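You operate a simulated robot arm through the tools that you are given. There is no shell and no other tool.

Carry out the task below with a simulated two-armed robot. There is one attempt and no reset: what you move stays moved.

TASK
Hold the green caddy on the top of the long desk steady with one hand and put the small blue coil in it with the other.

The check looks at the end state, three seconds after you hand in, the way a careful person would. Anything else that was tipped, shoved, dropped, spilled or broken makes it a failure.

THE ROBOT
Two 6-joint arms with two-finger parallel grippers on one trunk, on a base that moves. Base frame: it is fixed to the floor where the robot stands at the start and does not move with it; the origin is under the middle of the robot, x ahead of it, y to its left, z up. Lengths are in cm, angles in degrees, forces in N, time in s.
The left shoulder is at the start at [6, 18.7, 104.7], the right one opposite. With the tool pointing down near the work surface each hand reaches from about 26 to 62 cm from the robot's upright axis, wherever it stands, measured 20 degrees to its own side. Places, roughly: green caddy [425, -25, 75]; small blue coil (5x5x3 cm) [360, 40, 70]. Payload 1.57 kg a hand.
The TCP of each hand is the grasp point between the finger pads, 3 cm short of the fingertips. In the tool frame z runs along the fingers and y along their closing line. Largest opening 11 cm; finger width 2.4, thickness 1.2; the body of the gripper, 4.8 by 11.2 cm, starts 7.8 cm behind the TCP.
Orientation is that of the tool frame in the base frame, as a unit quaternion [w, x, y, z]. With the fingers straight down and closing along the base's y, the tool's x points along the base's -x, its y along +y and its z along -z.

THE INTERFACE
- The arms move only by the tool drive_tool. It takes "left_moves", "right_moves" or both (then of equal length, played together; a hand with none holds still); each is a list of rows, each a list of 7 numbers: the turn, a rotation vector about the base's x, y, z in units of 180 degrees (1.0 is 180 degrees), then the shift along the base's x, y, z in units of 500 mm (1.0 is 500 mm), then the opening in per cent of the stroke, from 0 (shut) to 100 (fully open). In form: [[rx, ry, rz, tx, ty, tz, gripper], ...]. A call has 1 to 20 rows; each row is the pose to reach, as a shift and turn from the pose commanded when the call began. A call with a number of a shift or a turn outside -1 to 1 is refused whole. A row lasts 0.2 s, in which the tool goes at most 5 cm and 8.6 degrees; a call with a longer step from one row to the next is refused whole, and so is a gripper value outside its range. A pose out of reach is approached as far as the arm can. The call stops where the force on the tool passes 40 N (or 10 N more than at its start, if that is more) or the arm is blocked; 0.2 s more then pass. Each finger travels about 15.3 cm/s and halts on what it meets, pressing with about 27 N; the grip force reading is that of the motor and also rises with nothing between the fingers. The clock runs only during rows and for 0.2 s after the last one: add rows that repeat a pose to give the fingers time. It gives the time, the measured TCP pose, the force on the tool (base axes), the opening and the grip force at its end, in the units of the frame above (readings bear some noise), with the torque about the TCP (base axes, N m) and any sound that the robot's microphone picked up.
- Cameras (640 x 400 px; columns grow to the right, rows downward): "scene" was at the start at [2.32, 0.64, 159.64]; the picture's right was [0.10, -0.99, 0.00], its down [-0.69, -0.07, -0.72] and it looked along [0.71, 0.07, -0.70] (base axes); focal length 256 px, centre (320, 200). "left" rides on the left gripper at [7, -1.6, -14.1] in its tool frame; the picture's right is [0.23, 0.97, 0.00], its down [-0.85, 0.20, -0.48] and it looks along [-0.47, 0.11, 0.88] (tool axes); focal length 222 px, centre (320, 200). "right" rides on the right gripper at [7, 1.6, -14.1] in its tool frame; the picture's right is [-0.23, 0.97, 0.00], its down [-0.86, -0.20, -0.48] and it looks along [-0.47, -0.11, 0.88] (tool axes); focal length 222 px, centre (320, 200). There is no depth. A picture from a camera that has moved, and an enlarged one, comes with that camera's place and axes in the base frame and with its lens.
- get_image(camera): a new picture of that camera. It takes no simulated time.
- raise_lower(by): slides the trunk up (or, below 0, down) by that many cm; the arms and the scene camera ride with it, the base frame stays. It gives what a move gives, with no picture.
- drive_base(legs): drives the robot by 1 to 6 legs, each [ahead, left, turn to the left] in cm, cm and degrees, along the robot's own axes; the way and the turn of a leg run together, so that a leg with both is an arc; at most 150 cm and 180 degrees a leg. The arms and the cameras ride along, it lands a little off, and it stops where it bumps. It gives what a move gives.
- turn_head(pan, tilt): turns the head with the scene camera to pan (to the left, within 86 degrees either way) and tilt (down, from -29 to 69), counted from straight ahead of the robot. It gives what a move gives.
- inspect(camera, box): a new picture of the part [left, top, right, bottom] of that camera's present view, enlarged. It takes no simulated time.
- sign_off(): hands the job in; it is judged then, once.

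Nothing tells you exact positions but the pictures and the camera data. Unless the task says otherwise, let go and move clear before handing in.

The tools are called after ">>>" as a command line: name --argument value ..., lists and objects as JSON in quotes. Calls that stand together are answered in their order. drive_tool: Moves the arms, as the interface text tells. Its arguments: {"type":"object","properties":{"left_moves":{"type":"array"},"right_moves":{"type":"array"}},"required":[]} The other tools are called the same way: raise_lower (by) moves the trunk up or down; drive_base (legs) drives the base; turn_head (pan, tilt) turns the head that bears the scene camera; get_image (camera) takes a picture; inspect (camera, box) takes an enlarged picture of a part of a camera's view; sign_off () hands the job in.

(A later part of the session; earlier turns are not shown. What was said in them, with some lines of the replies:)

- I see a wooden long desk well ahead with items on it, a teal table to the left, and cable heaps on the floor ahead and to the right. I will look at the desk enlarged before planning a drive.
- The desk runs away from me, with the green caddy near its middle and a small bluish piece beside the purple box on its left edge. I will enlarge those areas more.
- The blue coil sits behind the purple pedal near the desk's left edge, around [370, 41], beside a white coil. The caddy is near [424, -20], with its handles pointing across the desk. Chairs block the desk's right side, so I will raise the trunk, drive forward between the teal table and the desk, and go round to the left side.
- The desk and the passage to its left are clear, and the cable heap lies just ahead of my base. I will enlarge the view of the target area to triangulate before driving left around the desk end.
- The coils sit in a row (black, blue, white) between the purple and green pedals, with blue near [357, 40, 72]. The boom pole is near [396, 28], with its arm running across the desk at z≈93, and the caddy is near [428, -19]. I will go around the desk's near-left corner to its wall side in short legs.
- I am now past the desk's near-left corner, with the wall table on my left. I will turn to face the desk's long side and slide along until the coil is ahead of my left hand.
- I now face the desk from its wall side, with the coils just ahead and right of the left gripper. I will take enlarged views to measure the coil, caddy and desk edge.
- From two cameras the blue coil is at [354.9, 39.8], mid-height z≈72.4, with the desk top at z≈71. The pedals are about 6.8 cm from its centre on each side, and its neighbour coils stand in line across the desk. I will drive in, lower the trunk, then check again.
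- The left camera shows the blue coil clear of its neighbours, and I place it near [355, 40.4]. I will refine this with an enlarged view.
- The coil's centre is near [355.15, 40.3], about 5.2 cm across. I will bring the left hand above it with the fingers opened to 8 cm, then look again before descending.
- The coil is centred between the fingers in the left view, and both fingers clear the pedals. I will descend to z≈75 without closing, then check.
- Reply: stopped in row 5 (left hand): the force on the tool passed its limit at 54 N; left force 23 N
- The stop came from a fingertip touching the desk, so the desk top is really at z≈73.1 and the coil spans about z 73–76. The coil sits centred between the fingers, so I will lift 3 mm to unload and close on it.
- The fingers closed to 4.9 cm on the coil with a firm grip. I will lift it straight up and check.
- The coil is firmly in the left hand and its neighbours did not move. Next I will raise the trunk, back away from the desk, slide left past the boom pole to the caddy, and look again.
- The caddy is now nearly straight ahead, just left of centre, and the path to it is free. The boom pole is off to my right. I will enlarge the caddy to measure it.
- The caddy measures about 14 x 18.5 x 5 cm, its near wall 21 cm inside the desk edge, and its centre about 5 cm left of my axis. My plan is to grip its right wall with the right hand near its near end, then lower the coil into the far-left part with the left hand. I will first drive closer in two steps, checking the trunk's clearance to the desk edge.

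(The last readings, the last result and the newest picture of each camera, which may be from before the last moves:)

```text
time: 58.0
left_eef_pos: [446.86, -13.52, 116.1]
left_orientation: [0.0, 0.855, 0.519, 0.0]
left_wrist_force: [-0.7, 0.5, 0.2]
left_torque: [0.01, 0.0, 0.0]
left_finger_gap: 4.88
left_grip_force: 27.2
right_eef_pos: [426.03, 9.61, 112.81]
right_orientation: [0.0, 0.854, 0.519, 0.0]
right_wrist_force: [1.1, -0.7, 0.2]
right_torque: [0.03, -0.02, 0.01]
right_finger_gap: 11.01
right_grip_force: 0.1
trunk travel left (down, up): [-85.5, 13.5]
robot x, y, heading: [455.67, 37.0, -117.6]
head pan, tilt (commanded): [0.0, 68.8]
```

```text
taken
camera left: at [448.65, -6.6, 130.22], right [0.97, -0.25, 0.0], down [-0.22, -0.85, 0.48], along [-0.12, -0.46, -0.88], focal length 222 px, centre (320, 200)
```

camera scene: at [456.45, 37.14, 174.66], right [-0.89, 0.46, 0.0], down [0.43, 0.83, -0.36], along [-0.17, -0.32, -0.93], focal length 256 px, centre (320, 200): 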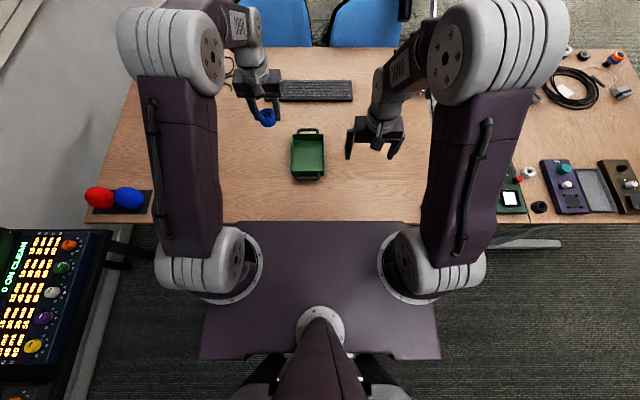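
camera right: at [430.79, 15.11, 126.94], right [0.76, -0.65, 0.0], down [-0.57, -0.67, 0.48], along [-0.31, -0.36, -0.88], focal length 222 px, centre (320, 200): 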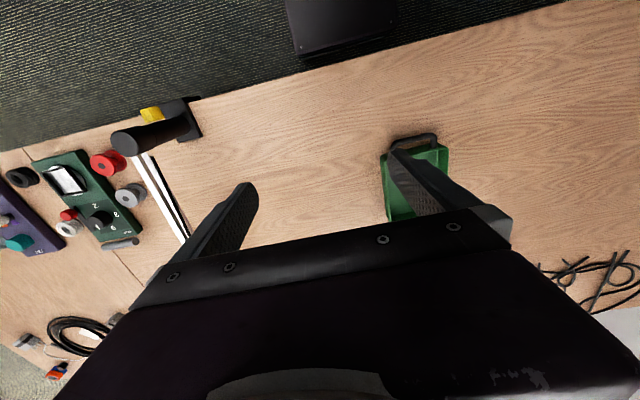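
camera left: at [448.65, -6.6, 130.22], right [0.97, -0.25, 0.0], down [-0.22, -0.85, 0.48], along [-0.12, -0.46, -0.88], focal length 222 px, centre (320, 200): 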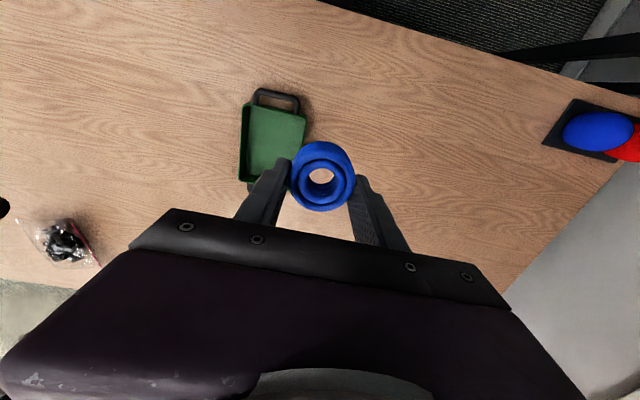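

The shoulder plate's front is only about 16 cm ahead of my axis and is far above the desk, with the base about 22 cm ahead, so 8 cm more is safe. I will move in, lower the trunk, and look at the caddy from all cameras.

>>> drive_base --legs '[[8, 0, 0]]'

>>> raise_lower --by -18

>>> turn_head --pan 0 --tilt 55

>>> get_image --camera "scene"

>>> get_image --camera "right"

>>> get_image --camera "left"

```text
time: 59.0
left_eef_pos: [443.5, -20.08, 116.43]
left_orientation: [0.002, 0.855, 0.519, -0.002]
left_wrist_force: [0.2, 0.1, -0.4]
left_torque: [-0.06, 0.02, 0.03]
left_finger_gap: 4.89
left_grip_force: 27.3
right_eef_pos: [422.74, 3.21, 112.95]
right_orientation: [0.001, 0.855, 0.518, -0.002]
right_wrist_force: [0.2, 0.3, 0.9]
right_torque: [-0.03, 0.0, 0.01]
right_finger_gap: 11.0
right_grip_force: 0.1
trunk travel left (down, up): [-85.5, 13.5]
robot x, y, heading: [452.72, 29.99, -117.7]
head pan, tilt (commanded): [0.0, 68.8]
```

```text
time: 61.0
left_eef_pos: [443.32, -20.68, 98.13]
left_orientation: [0.001, 0.855, 0.518, 0.0]
left_wrist_force: [1.2, 0.8, -0.6]
left_torque: [-0.02, 0.0, -0.01]
left_finger_gap: 4.86
left_grip_force: 27.6
right_eef_pos: [422.49, 2.71, 94.87]
right_orientation: [0.0, 0.855, 0.519, 0.0]
right_wrist_force: [-0.1, -0.2, 0.1]
right_torque: [-0.01, 0.01, -0.03]
right_finger_gap: 10.99
right_grip_force: 0.1
trunk travel left (down, up): [-67.5, 31.5]
robot x, y, heading: [452.36, 30.08, -117.5]
head pan, tilt (commanded): [0.0, 68.8]
```

```text
time: 61.8
left_eef_pos: [443.23, -20.7, 98.12]
left_orientation: [-0.001, 0.855, 0.519, 0.0]
left_wrist_force: [0.0, -0.7, -0.7]
left_torque: [-0.01, -0.01, 0.02]
left_finger_gap: 4.86
left_grip_force: 27.6
right_eef_pos: [422.48, 2.58, 94.87]
right_orientation: [0.0, 0.855, 0.519, 0.001]
right_wrist_force: [-0.3, 0.8, 0.7]
right_torque: [-0.03, -0.04, 0.0]
right_finger_gap: 11.02
right_grip_force: 0.0
trunk travel left (down, up): [-67.5, 31.5]
robot x, y, heading: [452.33, 29.81, -117.4]
head pan, tilt (commanded): [0.0, 55.0]
```

```text
taken
camera scene: at [452.07, 28.74, 158.19], right [-0.89, 0.46, 0.0], down [0.38, 0.73, -0.57], along [-0.26, -0.51, -0.82], focal length 256 px, centre (320, 200)
```

scene: 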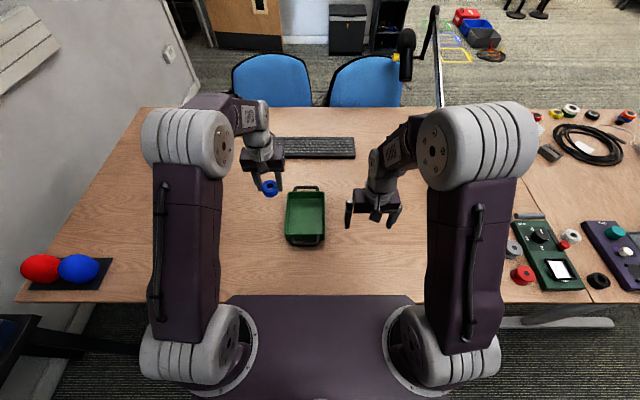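

```text
taken
camera right: at [427.16, 8.1, 108.97], right [0.76, -0.65, 0.0], down [-0.57, -0.67, 0.48], along [-0.31, -0.36, -0.88], focal length 222 px, centre (320, 200)
```

right: 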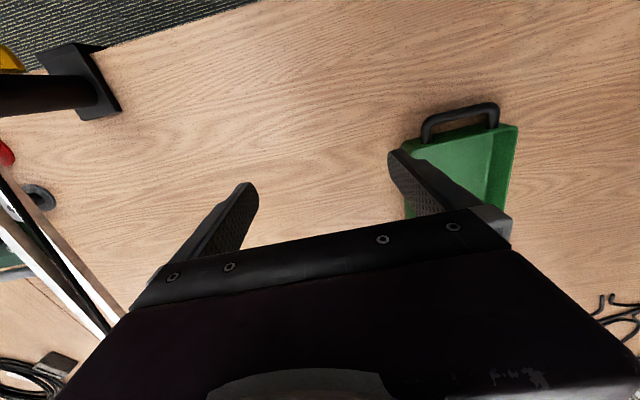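

```text
taken
camera left: at [445.02, -13.6, 112.26], right [0.97, -0.25, 0.0], down [-0.22, -0.85, 0.48], along [-0.12, -0.46, -0.88], focal length 222 px, centre (320, 200)
```

left: 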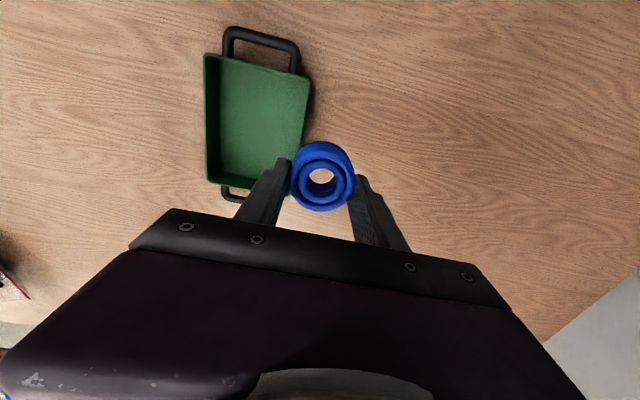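

The caddy's rim corners agree across the left and right cameras: near-right [430.8, -7], near-left [443.7, -13.3], far-right [422.8, -24], with the rim at z≈78. I will bring the right hand over the right wall, 3 cm behind the near corner, half open, and stop above the rim to check.

>>> drive_tool --right_moves '[[0, 0, 0, 0.036, -0.062, 0, 90], [0, 0, 0, 0.072, -0.124, 0, 75], [0, 0, 0, 0.109, -0.186, 0, 60], [0, 0, 0, 0.1454, -0.248, 0, 50], [0, 0, 0, 0.1454, -0.248, -0.07, 50], [0, 0, 0, 0.1454, -0.248, -0.14, 50], [0, 0, 0, 0.1454, -0.248, -0.19, 50], [0, 0, 0, 0.1454, -0.248, -0.21, 50], [0, 0, 0, 0.1454, -0.248, -0.21, 50]]'

>>> get_image --camera "scene"

>>> get_image --camera "right"

>>> get_image --camera "left"

```text
time: 63.8
left_eef_pos: [443.25, -20.63, 98.17]
left_orientation: [0.0, 0.854, 0.519, 0.0]
left_wrist_force: [-0.3, 0.2, -0.8]
left_torque: [0.02, 0.02, -0.01]
left_finger_gap: 4.87
left_grip_force: 26.8
right_eef_pos: [429.68, -9.78, 84.15]
right_orientation: [0.0, 0.855, 0.519, 0.0]
right_wrist_force: [0.3, -0.3, -0.2]
right_torque: [-0.02, -0.01, 0.03]
right_finger_gap: 5.52
right_grip_force: 0.1
trunk travel left (down, up): [-67.5, 31.5]
robot x, y, heading: [452.65, 30.14, -117.6]
head pan, tilt (commanded): [0.0, 55.0]
```

```text
taken
camera scene: at [452.09, 28.71, 158.2], right [-0.89, 0.46, 0.0], down [0.38, 0.73, -0.57], along [-0.26, -0.51, -0.82], focal length 256 px, centre (320, 200)
```

scene: 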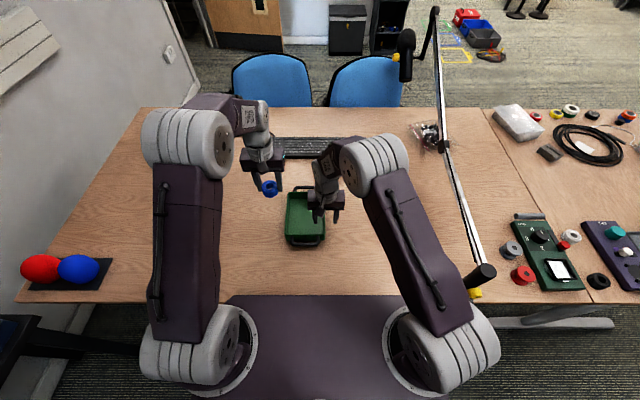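

```text
taken
camera right: at [434.4, -4.39, 98.4], right [0.76, -0.65, 0.0], down [-0.57, -0.67, 0.48], along [-0.31, -0.36, -0.88], focal length 222 px, centre (320, 200)
```

right: 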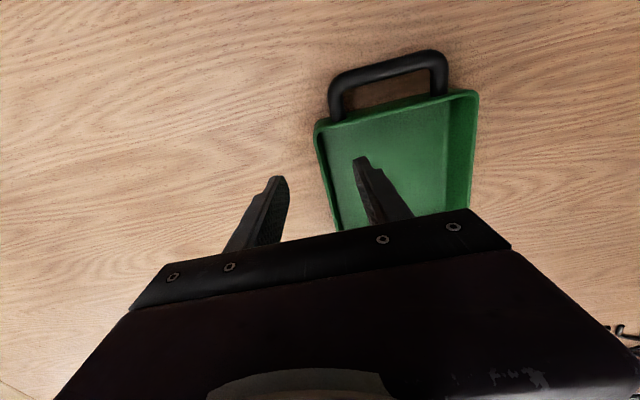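

```text
taken
camera left: at [445.03, -13.61, 112.26], right [0.97, -0.25, 0.0], down [-0.22, -0.85, 0.48], along [-0.12, -0.46, -0.88], focal length 222 px, centre (320, 200)
```

left: 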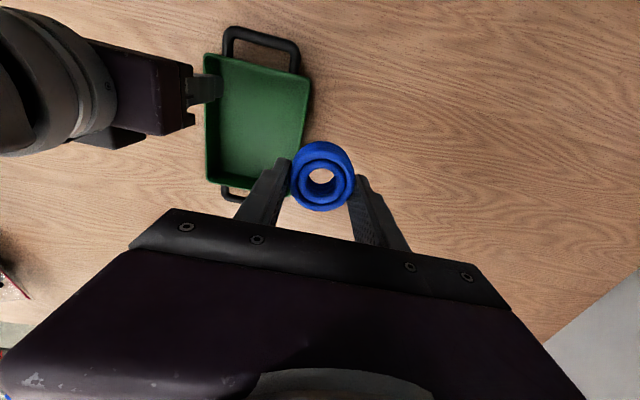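

The open fingers straddle the right wall from above. The wall looks slightly to one side of the finger mid-line, so I will zoom in to correct it.

>>> inspect --camera "right" --box '[240, 80, 400, 240]'

>>> inspect --camera "left" --box '[150, 10, 330, 220]'

>>> inspect --camera "scene" --box '[230, 150, 390, 260]'

```text
2.50 times, centred on (320, 160) of right
camera zoom: at [434.4, -4.39, 98.4], right [0.76, -0.65, 0.0], down [-0.57, -0.67, 0.48], along [-0.31, -0.36, -0.88], focal length 555 px, centre (320, 300)
```

zoom: 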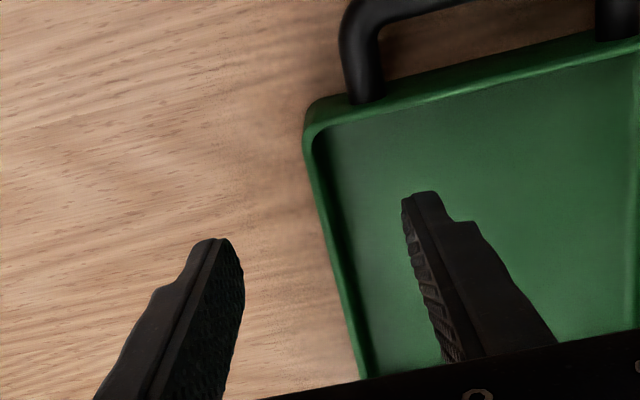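

```text
1.90 times, centred on (240, 115) of left
camera zoom: at [445.03, -13.61, 112.26], right [0.97, -0.25, 0.0], down [-0.22, -0.85, 0.48], along [-0.12, -0.46, -0.88], focal length 423 px, centre (472, 362)
```

zoom: 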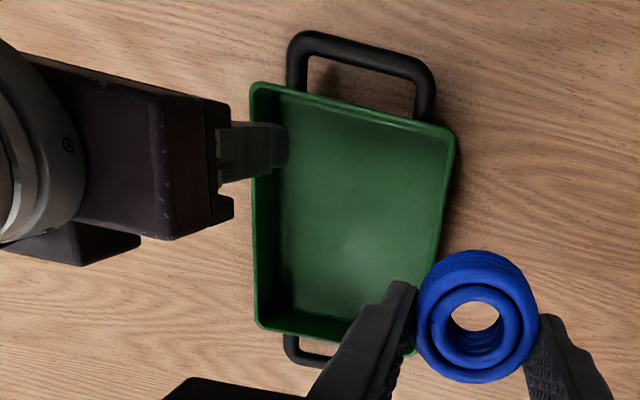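

```text
3.64 times, centred on (310, 205) of scene
camera zoom: at [452.09, 28.71, 158.2], right [-0.89, 0.46, 0.0], down [0.38, 0.73, -0.57], along [-0.26, -0.51, -0.82], focal length 929 px, centre (356, 182)
```

zoom: 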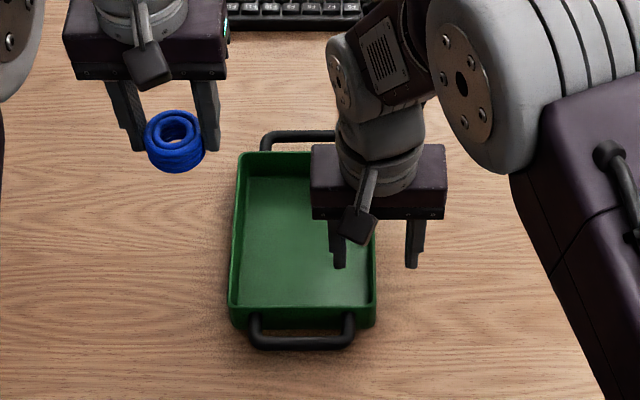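

The wall is only about 0.35 cm to the left of the finger mid-line. I will correct that while lowering so the fingers straddle the wall, still open.

>>> drive_tool --right_moves '[[0, 0, 0, 0.006, -0.003, -0.02, 50], [0, 0, 0, 0.006, -0.003, -0.06, 50], [0, 0, 0, 0.006, -0.003, -0.1, 50], [0, 0, 0, 0.006, -0.003, -0.125, 50], [0, 0, 0, 0.006, -0.003, -0.125, 50]]'

>>> inspect --camera "right" --box '[240, 80, 400, 240]'

>>> inspect --camera "scene" --box '[230, 150, 390, 260]'

```text
time: 65.0
left_eef_pos: [443.13, -20.61, 98.18]
left_orientation: [0.0, 0.855, 0.519, 0.001]
left_wrist_force: [-0.3, -0.1, -1.3]
left_torque: [0.0, -0.02, 0.0]
left_finger_gap: 4.86
left_grip_force: 26.8
right_eef_pos: [430.19, -9.78, 77.92]
right_orientation: [0.0, 0.855, 0.518, 0.0]
right_wrist_force: [0.9, 0.3, 0.0]
right_torque: [-0.02, 0.02, 0.03]
right_finger_gap: 5.5
right_grip_force: 0.0
trunk travel left (down, up): [-67.5, 31.5]
robot x, y, heading: [452.29, 29.9, -117.5]
head pan, tilt (commanded): [0.0, 55.0]
```

```text
2.50 times, centred on (320, 160) of right
camera zoom: at [434.74, -4.46, 92.1], right [0.76, -0.65, 0.0], down [-0.57, -0.67, 0.48], along [-0.31, -0.36, -0.88], focal length 555 px, centre (320, 300)
```

zoom: 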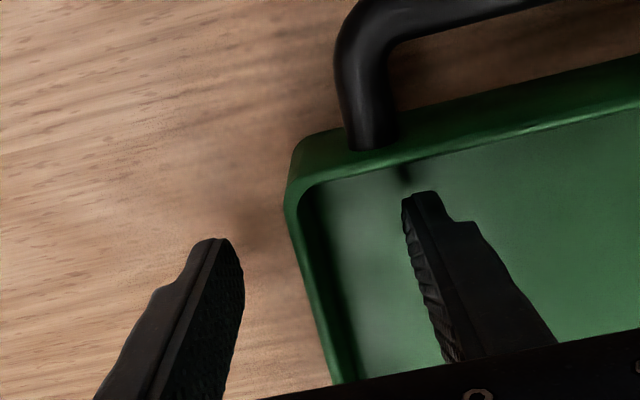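

```text
3.64 times, centred on (310, 205) of scene
camera zoom: at [452.06, 28.73, 158.2], right [-0.89, 0.46, 0.0], down [0.38, 0.73, -0.57], along [-0.26, -0.51, -0.82], focal length 929 px, centre (356, 182)
```

zoom: 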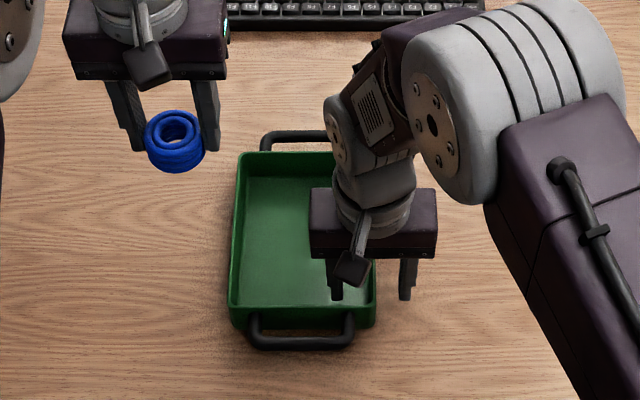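

The fingers are inside and outside the right wall with free clearance. I will shift 2–3 mm to centre and close gently on the wall.

>>> drive_tool --right_moves '[[0, 0, 0, -0.004, 0.002, 0, 50], [0, 0, 0, -0.004, 0.002, 0, 40], [0, 0, 0, -0.004, 0.002, 0, 30], [0, 0, 0, -0.004, 0.002, 0, 22], [0, 0, 0, -0.004, 0.002, 0, 15], [0, 0, 0, -0.004, 0.002, 0, 9], [0, 0, 0, -0.004, 0.002, 0, 5], [0, 0, 0, -0.004, 0.002, 0, 2], [0, 0, 0, -0.004, 0.002, 0, 0], [0, 0, 0, -0.004, 0.002, 0, 0]]'

>>> get_image --camera "right"

>>> get_image --camera "left"

>>> inspect --camera "scene" --box '[230, 150, 390, 260]'

```text
time: 67.2
left_eef_pos: [443.19, -20.56, 98.06]
left_orientation: [-0.001, 0.855, 0.519, 0.0]
left_wrist_force: [0.6, -0.2, -1.4]
left_torque: [0.0, -0.02, 0.0]
left_finger_gap: 4.86
left_grip_force: 26.6
right_eef_pos: [429.76, -9.87, 77.97]
right_orientation: [0.001, 0.855, 0.519, 0.0]
right_wrist_force: [0.3, 1.0, 0.2]
right_torque: [0.01, -0.04, 0.62]
right_finger_gap: 0.4
right_grip_force: 24.6
trunk travel left (down, up): [-67.5, 31.5]
robot x, y, heading: [452.51, 30.23, -117.3]
head pan, tilt (commanded): [0.0, 55.0]
```

```text
taken
camera right: at [434.51, -4.36, 92.15], right [0.76, -0.65, 0.0], down [-0.57, -0.67, 0.48], along [-0.31, -0.36, -0.88], focal length 222 px, centre (320, 200)
```

right: 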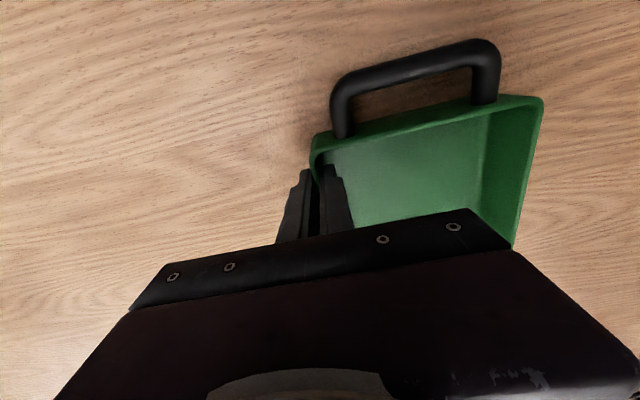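

```text
taken
camera left: at [445.02, -13.61, 112.26], right [0.97, -0.25, 0.0], down [-0.22, -0.85, 0.48], along [-0.12, -0.46, -0.88], focal length 222 px, centre (320, 200)
```

left: 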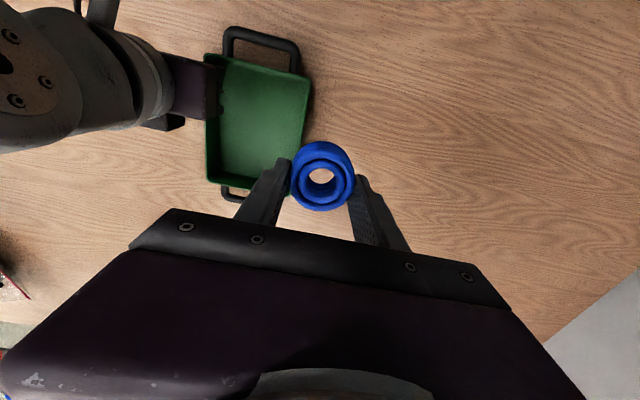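

```text
3.64 times, centred on (310, 205) of scene
camera zoom: at [452.06, 28.72, 158.2], right [-0.89, 0.46, 0.0], down [0.38, 0.73, -0.57], along [-0.26, -0.51, -0.82], focal length 929 px, centre (356, 182)
```

zoom: 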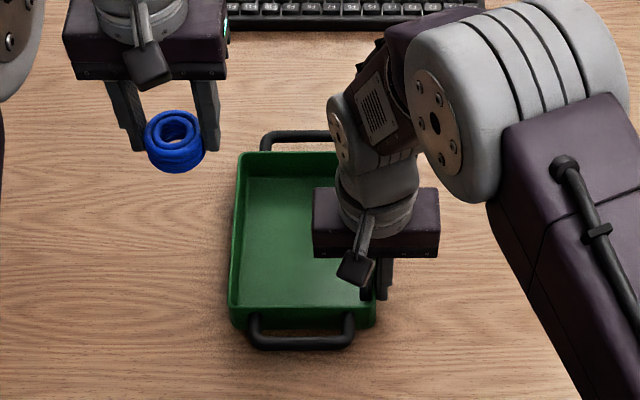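

The right hand now holds the caddy's wall (0.4 cm gap, about 25 N), and the caddy has not moved. Next I will turn the left hand 90° clockwise in place, so its fingers line up with the caddy's length and its camera faces away from the right hand.

>>> drive_tool --left_moves '[[0, 0, -0.04167, 0, 0, 0, 20], [0, 0, -0.08333, 0, 0, 0, 20], [0, 0, -0.125, 0, 0, 0, 20], [0, 0, -0.16667, 0, 0, 0, 20], [0, 0, -0.20833, 0, 0, 0, 20], [0, 0, -0.25, 0, 0, 0, 20], [0, 0, -0.29167, 0, 0, 0, 20], [0, 0, -0.33333, 0, 0, 0, 20], [0, 0, -0.375, 0, 0, 0, 20], [0, 0, -0.41667, 0, 0, 0, 20], [0, 0, -0.45833, 0, 0, 0, 20], [0, 0, -0.5, 0, 0, 0, 20], [0, 0, -0.5, 0, 0, 0, 20]]'

>>> get_image --camera "scene"

>>> get_image --camera "left"

```text
time: 70.0
left_eef_pos: [443.25, -20.69, 98.08]
left_orientation: [0.0, 0.971, -0.239, 0.0]
left_wrist_force: [0.1, -0.4, -0.8]
left_torque: [-0.01, 0.01, 0.01]
left_finger_gap: 4.89
left_grip_force: 26.2
right_eef_pos: [429.84, -9.86, 77.92]
right_orientation: [0.0, 0.854, 0.52, 0.0]
right_wrist_force: [0.6, 0.8, -0.2]
right_torque: [0.01, -0.05, 0.61]
right_finger_gap: 0.37
right_grip_force: 24.4
trunk travel left (down, up): [-67.5, 31.5]
robot x, y, heading: [452.35, 30.17, -117.6]
head pan, tilt (commanded): [0.0, 55.0]
```

```text
taken
camera scene: at [452.07, 28.72, 158.2], right [-0.89, 0.46, 0.0], down [0.38, 0.73, -0.57], along [-0.26, -0.51, -0.82], focal length 256 px, centre (320, 200)
```

scene: 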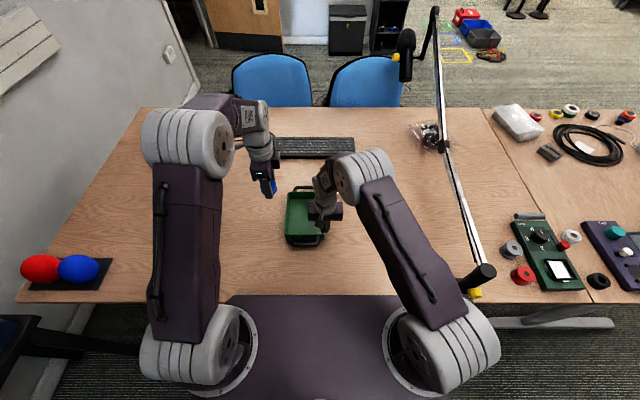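

```text
taken
camera left: at [450.21, -22.37, 112.26], right [-0.25, -0.97, 0.0], down [-0.85, 0.22, 0.48], along [-0.46, 0.12, -0.88], focal length 222 px, centre (320, 200)
```

left: 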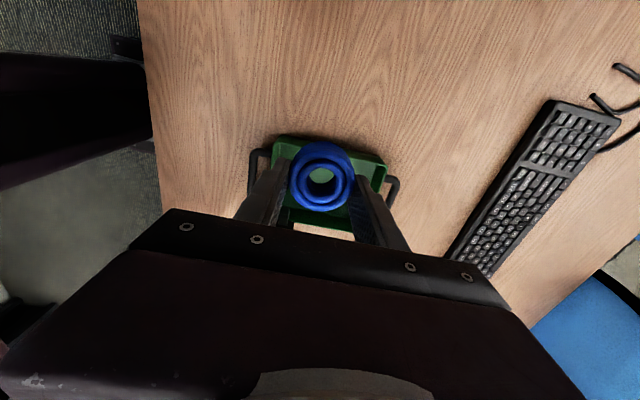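

The left hand is turned, and its camera now looks at the caddy from the left. I will move it sideways until it is over the far-left part of the caddy, staying high, and then check the gap between the hands.

>>> drive_tool --left_moves '[[0, 0, 0, -0.047, -0.009, 0, 20], [0, 0, 0, -0.094, -0.018, 0, 20], [0, 0, 0, -0.14, -0.027, 0, 20], [0, 0, 0, -0.187, -0.0356, 0, 20], [0, 0, 0, -0.187, -0.0356, 0, 20]]'

>>> get_image --camera "scene"

>>> get_image --camera "left"

>>> inspect --camera "scene" --box '[230, 130, 390, 260]'

>>> get_image --camera "right"

```text
time: 71.2
left_eef_pos: [433.82, -22.43, 98.17]
left_orientation: [0.001, 0.971, -0.237, -0.001]
left_wrist_force: [0.5, 0.3, 0.1]
left_torque: [-0.03, -0.01, -0.04]
left_finger_gap: 4.88
left_grip_force: 26.7
right_eef_pos: [429.94, -9.93, 77.81]
right_orientation: [0.0, 0.854, 0.52, 0.001]
right_wrist_force: [2.3, 1.9, 0.5]
right_torque: [0.23, -0.2, 0.49]
right_finger_gap: 0.39
right_grip_force: 24.5
trunk travel left (down, up): [-67.5, 31.5]
robot x, y, heading: [452.82, 30.11, -117.5]
head pan, tilt (commanded): [0.0, 55.0]
```

```text
taken
camera scene: at [452.1, 28.71, 158.2], right [-0.89, 0.46, 0.0], down [0.38, 0.73, -0.57], along [-0.26, -0.51, -0.82], focal length 256 px, centre (320, 200)
```

scene: 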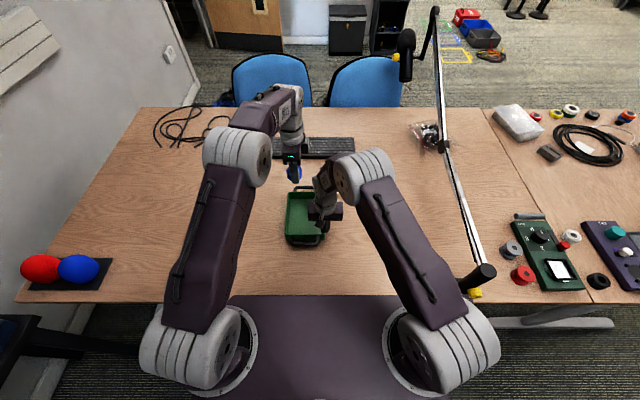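

```text
taken
camera left: at [440.81, -24.08, 112.25], right [-0.25, -0.97, 0.0], down [-0.85, 0.22, 0.48], along [-0.46, 0.12, -0.88], focal length 222 px, centre (320, 200)
```

left: 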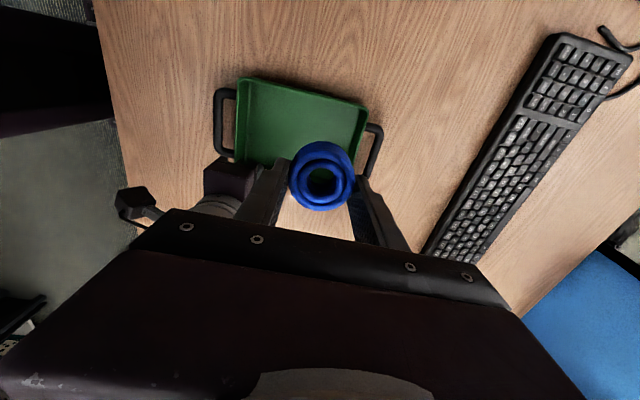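

```text
3.08 times, centred on (310, 195) of scene
camera zoom: at [452.1, 28.71, 158.2], right [-0.89, 0.46, 0.0], down [0.38, 0.73, -0.57], along [-0.26, -0.51, -0.82], focal length 786 px, centre (351, 215)
```

zoom: 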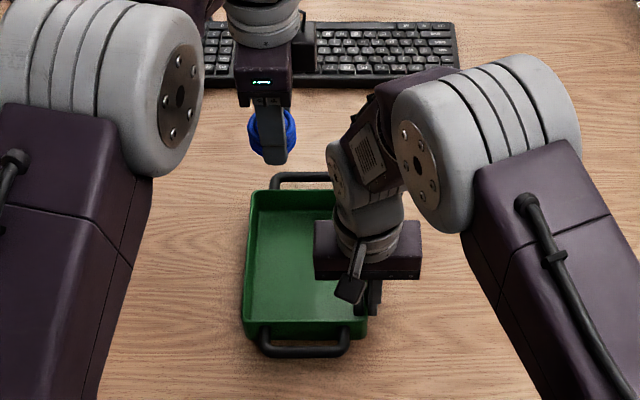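

```text
taken
camera right: at [434.53, -4.36, 92.15], right [0.76, -0.65, 0.0], down [-0.57, -0.67, 0.48], along [-0.31, -0.36, -0.88], focal length 222 px, centre (320, 200)
```

right: 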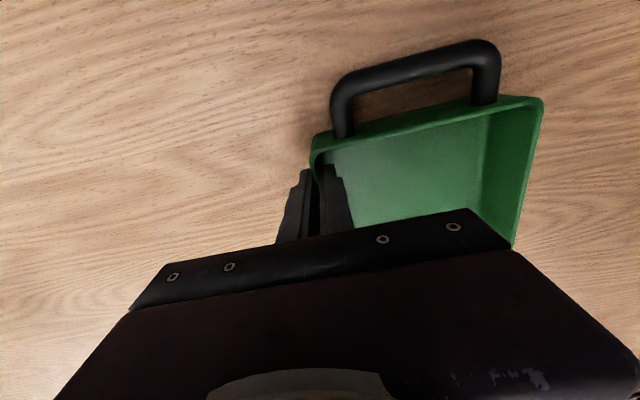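

The coil hangs over the far-left part of the caddy, and the right hand still holds the wall. I see a dark block right of the left gripper, so I will zoom there before descending.

>>> inspect --camera "scene" --box '[270, 110, 360, 240]'

>>> inspect --camera "left" --box '[180, 50, 420, 230]'

```text
3.08 times, centred on (315, 175) of scene
camera zoom: at [452.1, 28.71, 158.2], right [-0.89, 0.46, 0.0], down [0.38, 0.73, -0.57], along [-0.26, -0.51, -0.82], focal length 786 px, centre (335, 277)
```

zoom: 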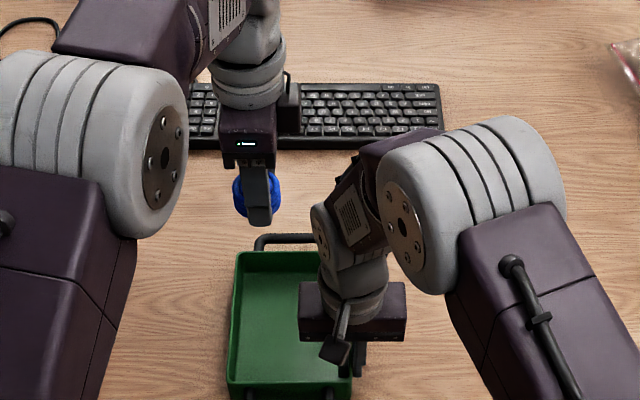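

```text
2.22 times, centred on (300, 140) of left
camera zoom: at [440.81, -24.08, 112.25], right [-0.25, -0.97, 0.0], down [-0.85, 0.22, 0.48], along [-0.46, 0.12, -0.88], focal length 494 px, centre (364, 333)
```

zoom: 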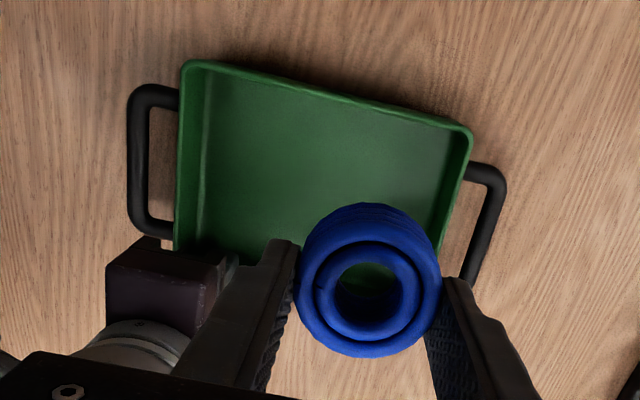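

The dark block is part of the left gripper's own housing and stays clear of the right hand. I will shift 0.7 cm further left while descending halfway, then check.

>>> drive_tool --left_moves '[[0, 0, 0, 0.0124, -0.0064, -0.02, 20], [0, 0, 0, 0.0124, -0.0064, -0.07, 20], [0, 0, 0, 0.0124, -0.0064, -0.12, 20], [0, 0, 0, 0.0124, -0.0064, -0.17, 20], [0, 0, 0, 0.0124, -0.0064, -0.21, 20], [0, 0, 0, 0.0124, -0.0064, -0.24, 20], [0, 0, 0, 0.0124, -0.0064, -0.24, 20]]'

>>> get_image --camera "left"

>>> inspect --camera "scene" --box '[240, 120, 400, 260]'

>>> get_image --camera "right"

```text
time: 72.8
left_eef_pos: [434.5, -22.72, 86.11]
left_orientation: [0.0, 0.971, -0.238, -0.001]
left_wrist_force: [-0.6, -0.2, -0.7]
left_torque: [-0.01, -0.02, -0.01]
left_finger_gap: 4.85
left_grip_force: 26.7
right_eef_pos: [429.83, -9.87, 77.91]
right_orientation: [0.0, 0.854, 0.52, 0.0]
right_wrist_force: [1.4, 1.4, -0.4]
right_torque: [0.09, -0.09, 0.46]
right_finger_gap: 0.42
right_grip_force: 25.6
trunk travel left (down, up): [-67.5, 31.5]
robot x, y, heading: [452.59, 30.2, -117.5]
head pan, tilt (commanded): [0.0, 55.0]
```

```text
taken
camera left: at [441.42, -24.47, 100.25], right [-0.25, -0.97, 0.0], down [-0.85, 0.22, 0.48], along [-0.46, 0.12, -0.88], focal length 222 px, centre (320, 200)
```

left: 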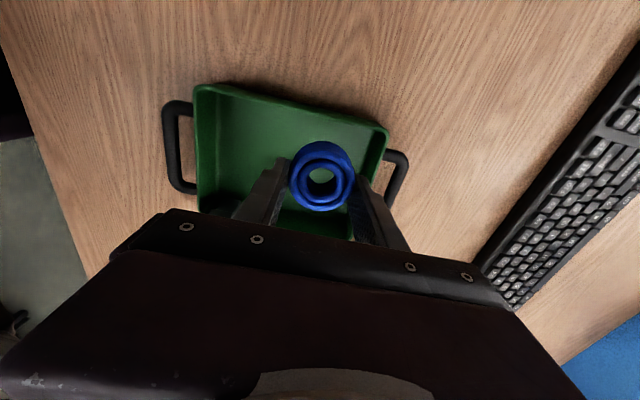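

```text
2.86 times, centred on (320, 190) of scene
camera zoom: at [452.08, 28.73, 158.19], right [-0.89, 0.46, 0.0], down [0.38, 0.73, -0.57], along [-0.26, -0.51, -0.82], focal length 730 px, centre (320, 229)
```

zoom: 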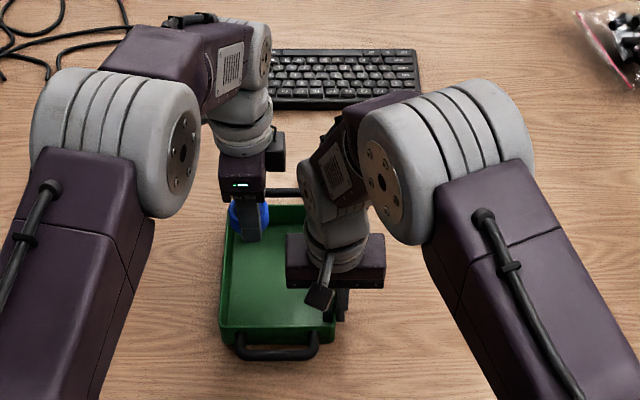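

```text
taken
camera right: at [434.52, -4.35, 92.15], right [0.76, -0.65, 0.0], down [-0.57, -0.67, 0.48], along [-0.31, -0.36, -0.88], focal length 222 px, centre (320, 200)
```

right: 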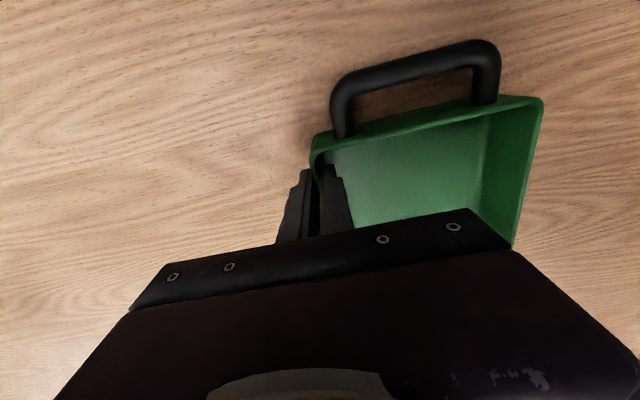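

The coil is well inside the caddy's outline, with margins of more than 1 cm on all sides and a clear gap to the right hand. I will lower it to just above the caddy floor.

>>> drive_tool --left_moves '[[0, 0, 0, 0, 0, -0.04, 20], [0, 0, 0, 0, 0, -0.08, 20], [0, 0, 0, 0, 0, -0.115, 20], [0, 0, 0, 0, 0, -0.14, 20], [0, 0, 0, 0, 0, -0.157, 20], [0, 0, 0, 0, 0, -0.168, 20], [0, 0, 0, 0, 0, -0.168, 20]]'

>>> get_image --camera "left"

>>> inspect --camera "scene" --box '[240, 120, 400, 260]'

```text
time: 74.4
left_eef_pos: [434.44, -22.78, 77.68]
left_orientation: [0.0, 0.971, -0.238, -0.001]
left_wrist_force: [-0.4, -0.3, -0.8]
left_torque: [0.01, -0.02, 0.0]
left_finger_gap: 4.84
left_grip_force: 26.8
right_eef_pos: [429.87, -9.77, 77.95]
right_orientation: [0.0, 0.855, 0.519, -0.001]
right_wrist_force: [2.6, 1.6, -0.2]
right_torque: [0.0, -0.08, 0.4]
right_finger_gap: 0.38
right_grip_force: 24.4
trunk travel left (down, up): [-67.5, 31.5]
robot x, y, heading: [452.48, 29.97, -117.4]
head pan, tilt (commanded): [0.0, 55.0]
```

```text
taken
camera left: at [441.48, -24.44, 91.86], right [-0.25, -0.97, 0.0], down [-0.85, 0.22, 0.48], along [-0.46, 0.12, -0.88], focal length 222 px, centre (320, 200)
```

left: 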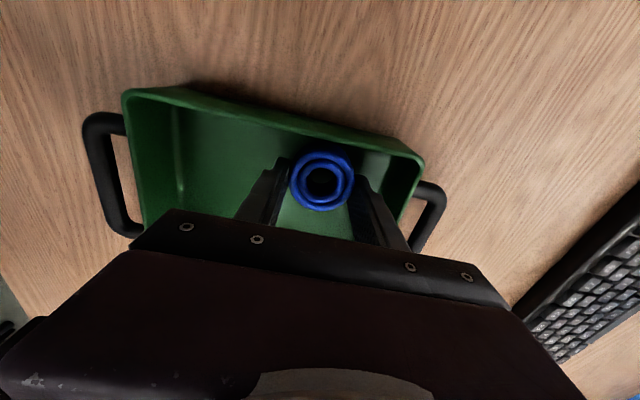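

```text
2.86 times, centred on (320, 190) of scene
camera zoom: at [452.08, 28.73, 158.19], right [-0.89, 0.46, 0.0], down [0.38, 0.73, -0.57], along [-0.26, -0.51, -0.82], focal length 730 px, centre (320, 229)
```

zoom: 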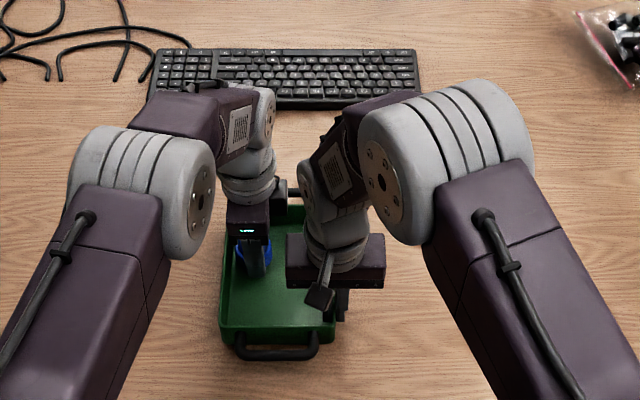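

The coil is inside the caddy near its floor, nothing is touching, and the right hand still holds firmly. I will lower 5 mm more, open just enough to free the coil, and look before withdrawing.

>>> drive_tool --left_moves '[[0, 0, 0, 0, 0, -0.005, 20], [0, 0, 0, 0, 0, -0.01, 20], [0, 0, 0, 0, 0, -0.01, 45], [0, 0, 0, 0, 0, -0.01, 50], [0, 0, 0, 0, 0, -0.01, 55], [0, 0, 0, 0, 0, -0.01, 60], [0, 0, 0, 0, 0, -0.01, 60]]'

>>> get_image --camera "left"

```text
time: 76.0
left_eef_pos: [434.52, -22.73, 77.23]
left_orientation: [0.0, 0.971, -0.238, -0.001]
left_wrist_force: [0.1, 0.2, 0.0]
left_torque: [0.0, -0.03, -0.01]
left_finger_gap: 6.61
left_grip_force: 0.1
right_eef_pos: [429.9, -9.71, 77.96]
right_orientation: [0.0, 0.855, 0.519, 0.0]
right_wrist_force: [1.1, 2.5, 0.1]
right_torque: [0.02, -0.09, 0.41]
right_finger_gap: 0.39
right_grip_force: 24.6
trunk travel left (down, up): [-67.5, 31.5]
robot x, y, heading: [452.42, 30.18, -117.5]
head pan, tilt (commanded): [0.0, 55.0]
```

```text
taken
camera left: at [441.44, -24.44, 91.39], right [-0.25, -0.97, 0.0], down [-0.85, 0.22, 0.48], along [-0.46, 0.12, -0.88], focal length 222 px, centre (320, 200)
```

left: 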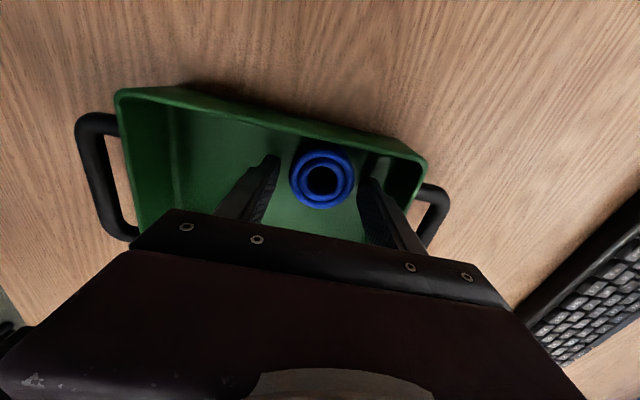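

The coil is free and lies on the caddy floor. I will lift the left hand straight up while the right hand keeps holding the caddy.

>>> drive_tool --left_moves '[[0, 0, 0, 0, 0, 0.02, 60], [0, 0, 0, 0, 0, 0.06, 60], [0, 0, 0, 0, 0, 0.12, 60], [0, 0, 0, 0, 0, 0.19, 60], [0, 0, 0, 0, 0, 0.26, 60], [0, 0, 0, 0, 0, 0.33, 60], [0, 0, 0, 0, 0, 0.4, 60], [0, 0, 0, 0, 0, 0.44, 60], [0, 0, 0, 0, 0, 0.44, 60]]'

>>> get_image --camera "left"

>>> inspect --camera "scene" --box '[240, 120, 400, 260]'

```text
time: 78.0
left_eef_pos: [434.55, -22.7, 99.4]
left_orientation: [0.0, 0.971, -0.237, -0.001]
left_wrist_force: [-0.4, -0.3, 1.0]
left_torque: [0.0, -0.01, -0.02]
left_finger_gap: 6.63
left_grip_force: 0.0
right_eef_pos: [429.88, -9.92, 77.85]
right_orientation: [0.001, 0.854, 0.52, 0.0]
right_wrist_force: [2.0, 2.2, 0.3]
right_torque: [0.02, -0.06, 0.43]
right_finger_gap: 0.38
right_grip_force: 24.7
trunk travel left (down, up): [-67.5, 31.5]
robot x, y, heading: [452.37, 29.78, -117.7]
head pan, tilt (commanded): [0.0, 55.0]
```

```text
taken
camera left: at [441.48, -24.45, 113.45], right [-0.25, -0.97, 0.0], down [-0.85, 0.22, 0.48], along [-0.46, 0.12, -0.88], focal length 222 px, centre (320, 200)
```

left: 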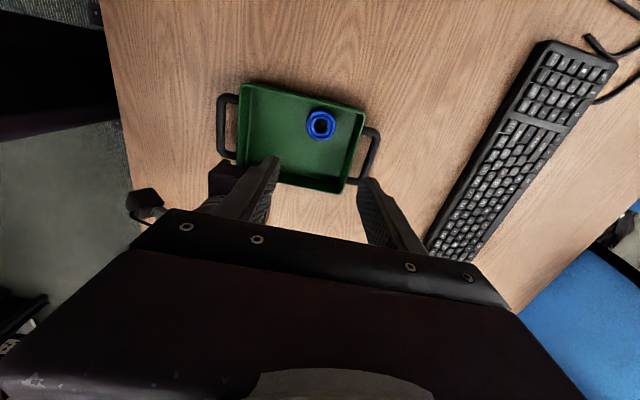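

```text
2.86 times, centred on (320, 190) of scene
camera zoom: at [452.08, 28.73, 158.2], right [-0.89, 0.46, 0.0], down [0.38, 0.73, -0.57], along [-0.26, -0.51, -0.82], focal length 730 px, centre (320, 229)
```

zoom: 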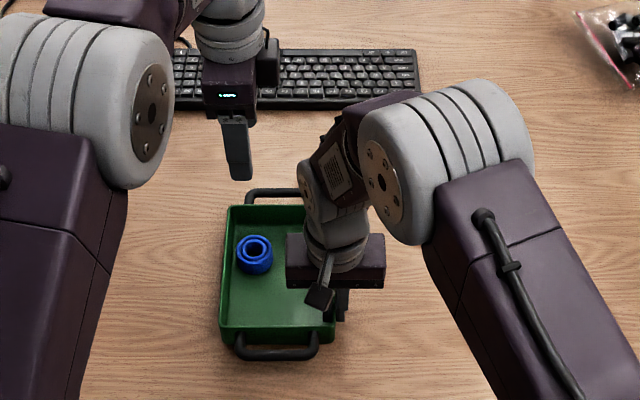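

The coil rests in the caddy and the left hand is clear above. I will move the left hand aside, then open the right hand gently and raise it straight up.

>>> drive_tool --left_moves '[[0, 0, 0, 0.05, -0.02, 0, 60], [0, 0, 0, 0.1, -0.04, 0, 60], [0, 0, 0, 0.15, -0.06, 0, 60], [0, 0, 0, 0.18, -0.08, 0, 60], [0, 0, 0, 0.18, -0.08, 0, 60]]'

>>> drive_tool --right_moves '[[0, 0, 0, 0, 0, 0, 5], [0, 0, 0, 0, 0, 0, 12], [0, 0, 0, 0, 0, 0, 20], [0, 0, 0, 0, 0, 0, 30], [0, 0, 0, 0, 0, 0, 40], [0, 0, 0, 0, 0, 0, 45], [0, 0, 0, 0, 0, 0, 45]]'

>>> get_image --camera "right"

```text
time: 79.2
left_eef_pos: [443.49, -26.83, 99.37]
left_orientation: [0.0, 0.971, -0.237, 0.0]
left_wrist_force: [-0.2, -0.4, 0.1]
left_torque: [0.03, -0.02, 0.05]
left_finger_gap: 6.6
left_grip_force: 0.2
right_eef_pos: [429.86, -9.84, 77.96]
right_orientation: [-0.001, 0.855, 0.519, 0.0]
right_wrist_force: [1.4, 2.6, -0.3]
right_torque: [-0.03, -0.09, 0.41]
right_finger_gap: 0.37
right_grip_force: 25.3
trunk travel left (down, up): [-67.5, 31.5]
robot x, y, heading: [452.56, 30.23, -117.8]
head pan, tilt (commanded): [0.0, 55.0]
```

```text
time: 80.8
left_eef_pos: [443.47, -26.73, 99.29]
left_orientation: [0.0, 0.971, -0.238, 0.0]
left_wrist_force: [-0.5, -0.4, 0.5]
left_torque: [0.0, 0.01, 0.01]
left_finger_gap: 6.6
left_grip_force: 0.0
right_eef_pos: [429.88, -9.87, 77.77]
right_orientation: [0.0, 0.855, 0.518, 0.001]
right_wrist_force: [-0.2, -0.1, -0.4]
right_torque: [-0.02, -0.03, -0.04]
right_finger_gap: 4.96
right_grip_force: 0.1
trunk travel left (down, up): [-67.5, 31.5]
robot x, y, heading: [452.28, 29.83, -117.5]
head pan, tilt (commanded): [0.0, 55.0]
```

```text
taken
camera right: at [434.52, -4.36, 92.15], right [0.76, -0.65, 0.0], down [-0.57, -0.67, 0.48], along [-0.31, -0.36, -0.88], focal length 222 px, centre (320, 200)
```

right: 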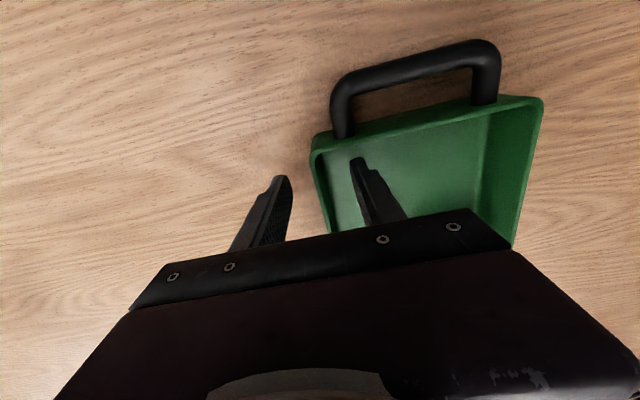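

The right fingers are open on both sides of the wall and the caddy has not shifted. I will raise the right hand straight up and move it clear.

>>> drive_tool --right_moves '[[0, 0, 0, 0, 0, 0.02, 45], [0, 0, 0, 0, 0, 0.06, 45], [0, 0, 0, 0, 0, 0.12, 45], [0, 0, 0, 0, 0, 0.19, 45], [0, 0, 0, 0, 0, 0.26, 45], [0, 0, 0, 0, 0, 0.33, 45], [0, 0, 0, 0, 0, 0.38, 45], [0, 0, 0, -0.05, 0.07, 0.38, 45], [0, 0, 0, -0.1, 0.15, 0.38, 45], [0, 0, 0, -0.14, 0.22, 0.38, 45], [0, 0, 0, -0.14, 0.22, 0.38, 45]]'

>>> get_image --camera "scene"

>>> inspect --camera "scene" --box '[240, 120, 400, 260]'

```text
time: 83.2
left_eef_pos: [443.58, -26.78, 99.36]
left_orientation: [0.0, 0.971, -0.237, -0.001]
left_wrist_force: [-0.9, -0.5, 0.2]
left_torque: [0.01, 0.02, 0.0]
left_finger_gap: 6.6
left_grip_force: 0.1
right_eef_pos: [423.01, 1.1, 96.93]
right_orientation: [0.0, 0.854, 0.52, 0.0]
right_wrist_force: [-0.3, 0.5, 0.4]
right_torque: [0.03, 0.0, -0.01]
right_finger_gap: 4.94
right_grip_force: 0.1
trunk travel left (down, up): [-67.5, 31.5]
robot x, y, heading: [452.2, 30.01, -117.8]
head pan, tilt (commanded): [0.0, 55.0]
```

```text
taken
camera scene: at [452.09, 28.66, 158.19], right [-0.89, 0.46, 0.0], down [0.38, 0.73, -0.57], along [-0.26, -0.51, -0.82], focal length 256 px, centre (320, 200)
```

scene: 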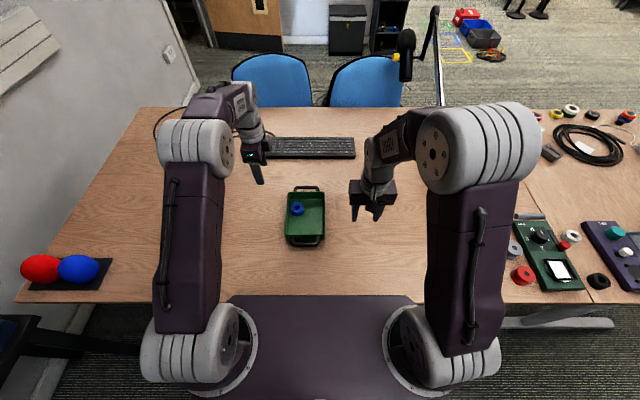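

```text
2.86 times, centred on (320, 190) of scene
camera zoom: at [452.09, 28.66, 158.19], right [-0.89, 0.46, 0.0], down [0.38, 0.73, -0.57], along [-0.26, -0.51, -0.82], focal length 730 px, centre (320, 229)
```

zoom: 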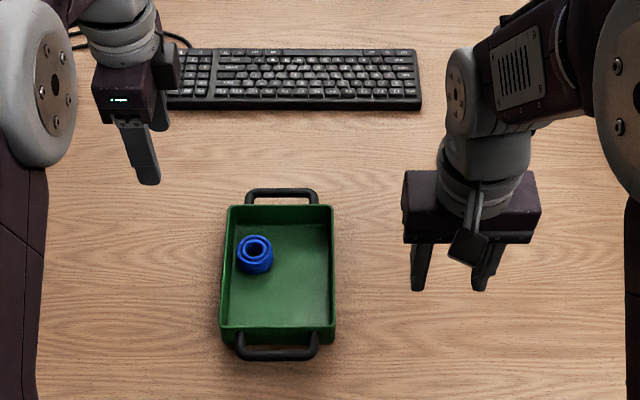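

The blue coil lies flat in the upright caddy and both hands are clear. I will raise the trunk and back off from the desk, then take a last look around.

>>> raise_lower --by 15

>>> drive_base --legs '[[-32, 0, 0]]'

>>> turn_head --pan -15 --tilt 45

>>> get_image --camera "scene"

>>> inspect --camera "scene" --box '[160, 130, 320, 260]'

>>> inspect --camera "scene" --box '[380, 130, 640, 290]'

```text
time: 84.9
left_eef_pos: [443.49, -26.79, 114.3]
left_orientation: [0.0, 0.971, -0.238, 0.0]
left_wrist_force: [0.2, 0.5, -0.4]
left_torque: [0.01, 0.03, -0.03]
left_finger_gap: 6.58
left_grip_force: 0.2
right_eef_pos: [423.03, 1.07, 111.88]
right_orientation: [0.0, 0.855, 0.518, 0.0]
right_wrist_force: [-0.7, 0.6, -0.4]
right_torque: [-0.01, 0.01, -0.03]
right_finger_gap: 4.95
right_grip_force: 0.1
trunk travel left (down, up): [-82.5, 16.5]
robot x, y, heading: [452.68, 30.03, -117.5]
head pan, tilt (commanded): [0.0, 55.0]
```

```text
time: 87.1
left_eef_pos: [458.43, 1.71, 114.14]
left_orientation: [0.0, 0.972, -0.236, 0.0]
left_wrist_force: [0.1, -0.4, -0.3]
left_torque: [-0.01, -0.02, -0.01]
left_finger_gap: 6.6
left_grip_force: 0.1
right_eef_pos: [437.79, 29.35, 111.83]
right_orientation: [0.0, 0.854, 0.521, 0.001]
right_wrist_force: [-0.6, 0.1, 0.3]
right_torque: [-0.03, -0.01, -0.01]
right_finger_gap: 4.96
right_grip_force: 0.1
trunk travel left (down, up): [-82.5, 16.5]
robot x, y, heading: [467.23, 58.67, -117.1]
head pan, tilt (commanded): [0.0, 55.0]
```

```text
time: 87.8
left_eef_pos: [458.61, 1.88, 114.37]
left_orientation: [0.0, 0.972, -0.236, 0.0]
left_wrist_force: [-0.3, 0.0, 0.8]
left_torque: [-0.03, -0.02, 0.0]
left_finger_gap: 6.64
left_grip_force: 0.0
right_eef_pos: [437.88, 29.67, 111.95]
right_orientation: [0.0, 0.853, 0.522, 0.0]
right_wrist_force: [-0.5, -0.1, 0.0]
right_torque: [-0.02, 0.01, -0.01]
right_finger_gap: 4.96
right_grip_force: 0.1
trunk travel left (down, up): [-82.5, 16.5]
robot x, y, heading: [467.32, 58.67, -117.3]
head pan, tilt (commanded): [-15.0, 45.0]
```

```text
taken
camera scene: at [464.75, 57.8, 174.54], right [-0.74, 0.67, 0.0], down [0.47, 0.52, -0.71], along [-0.47, -0.52, -0.71], focal length 256 px, centre (320, 200)
```

scene: 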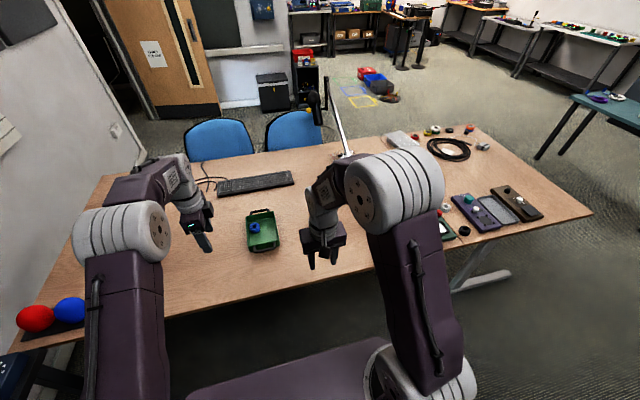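

```text
3.08 times, centred on (240, 195) of scene
camera zoom: at [464.75, 57.8, 174.54], right [-0.74, 0.67, 0.0], down [0.47, 0.52, -0.71], along [-0.47, -0.52, -0.71], focal length 786 px, centre (566, 215)
```

zoom: 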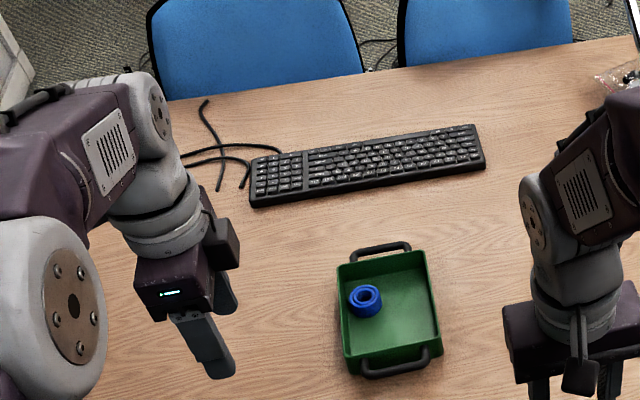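

```text
2.46 times, centred on (510, 210) of scene
camera zoom: at [464.75, 57.8, 174.54], right [-0.74, 0.67, 0.0], down [0.47, 0.52, -0.71], along [-0.47, -0.52, -0.71], focal length 629 px, centre (-148, 175)
```

zoom: 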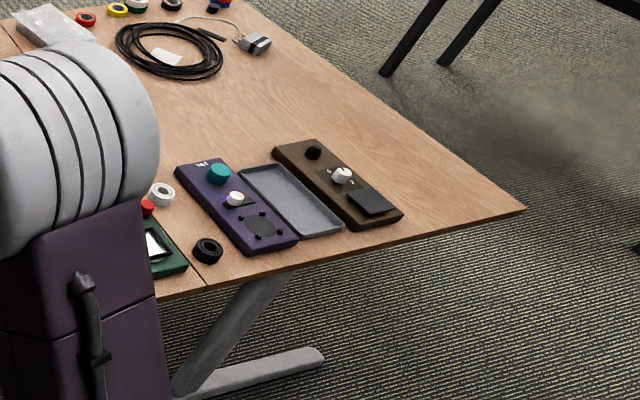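

The blue coil lies in the upright green caddy, and the white and black coils, the pedals and everything else in view look undisturbed. Both hands are open and clear of the desk items, so I am handing in.

>>> sign_off

```text
The job is handed in.
```

The small blue coil is now lying in the green caddy on the long desk, and I have handed the job in. No verdict came back.

- **Holding and placing:** The right hand gripped the caddy's right wall the whole time. The left hand set the coil down inside and withdrew before the right hand let go. The caddy stayed upright and did not visibly move.
- **Surroundings:** In the last pictures, everything I could see was where it had been, including the black and white coils and the pedals on either side of them. The robot's arm hid part of the desk near the boom pole from that view.
- **One contact:** While lowering to pick up the coil, a left fingertip pressed on the desk top, peaking at 54 N before the move stopped. I saw no mark and nothing shifted.

Both hands were open and clear, with the robot backed away from the desk.
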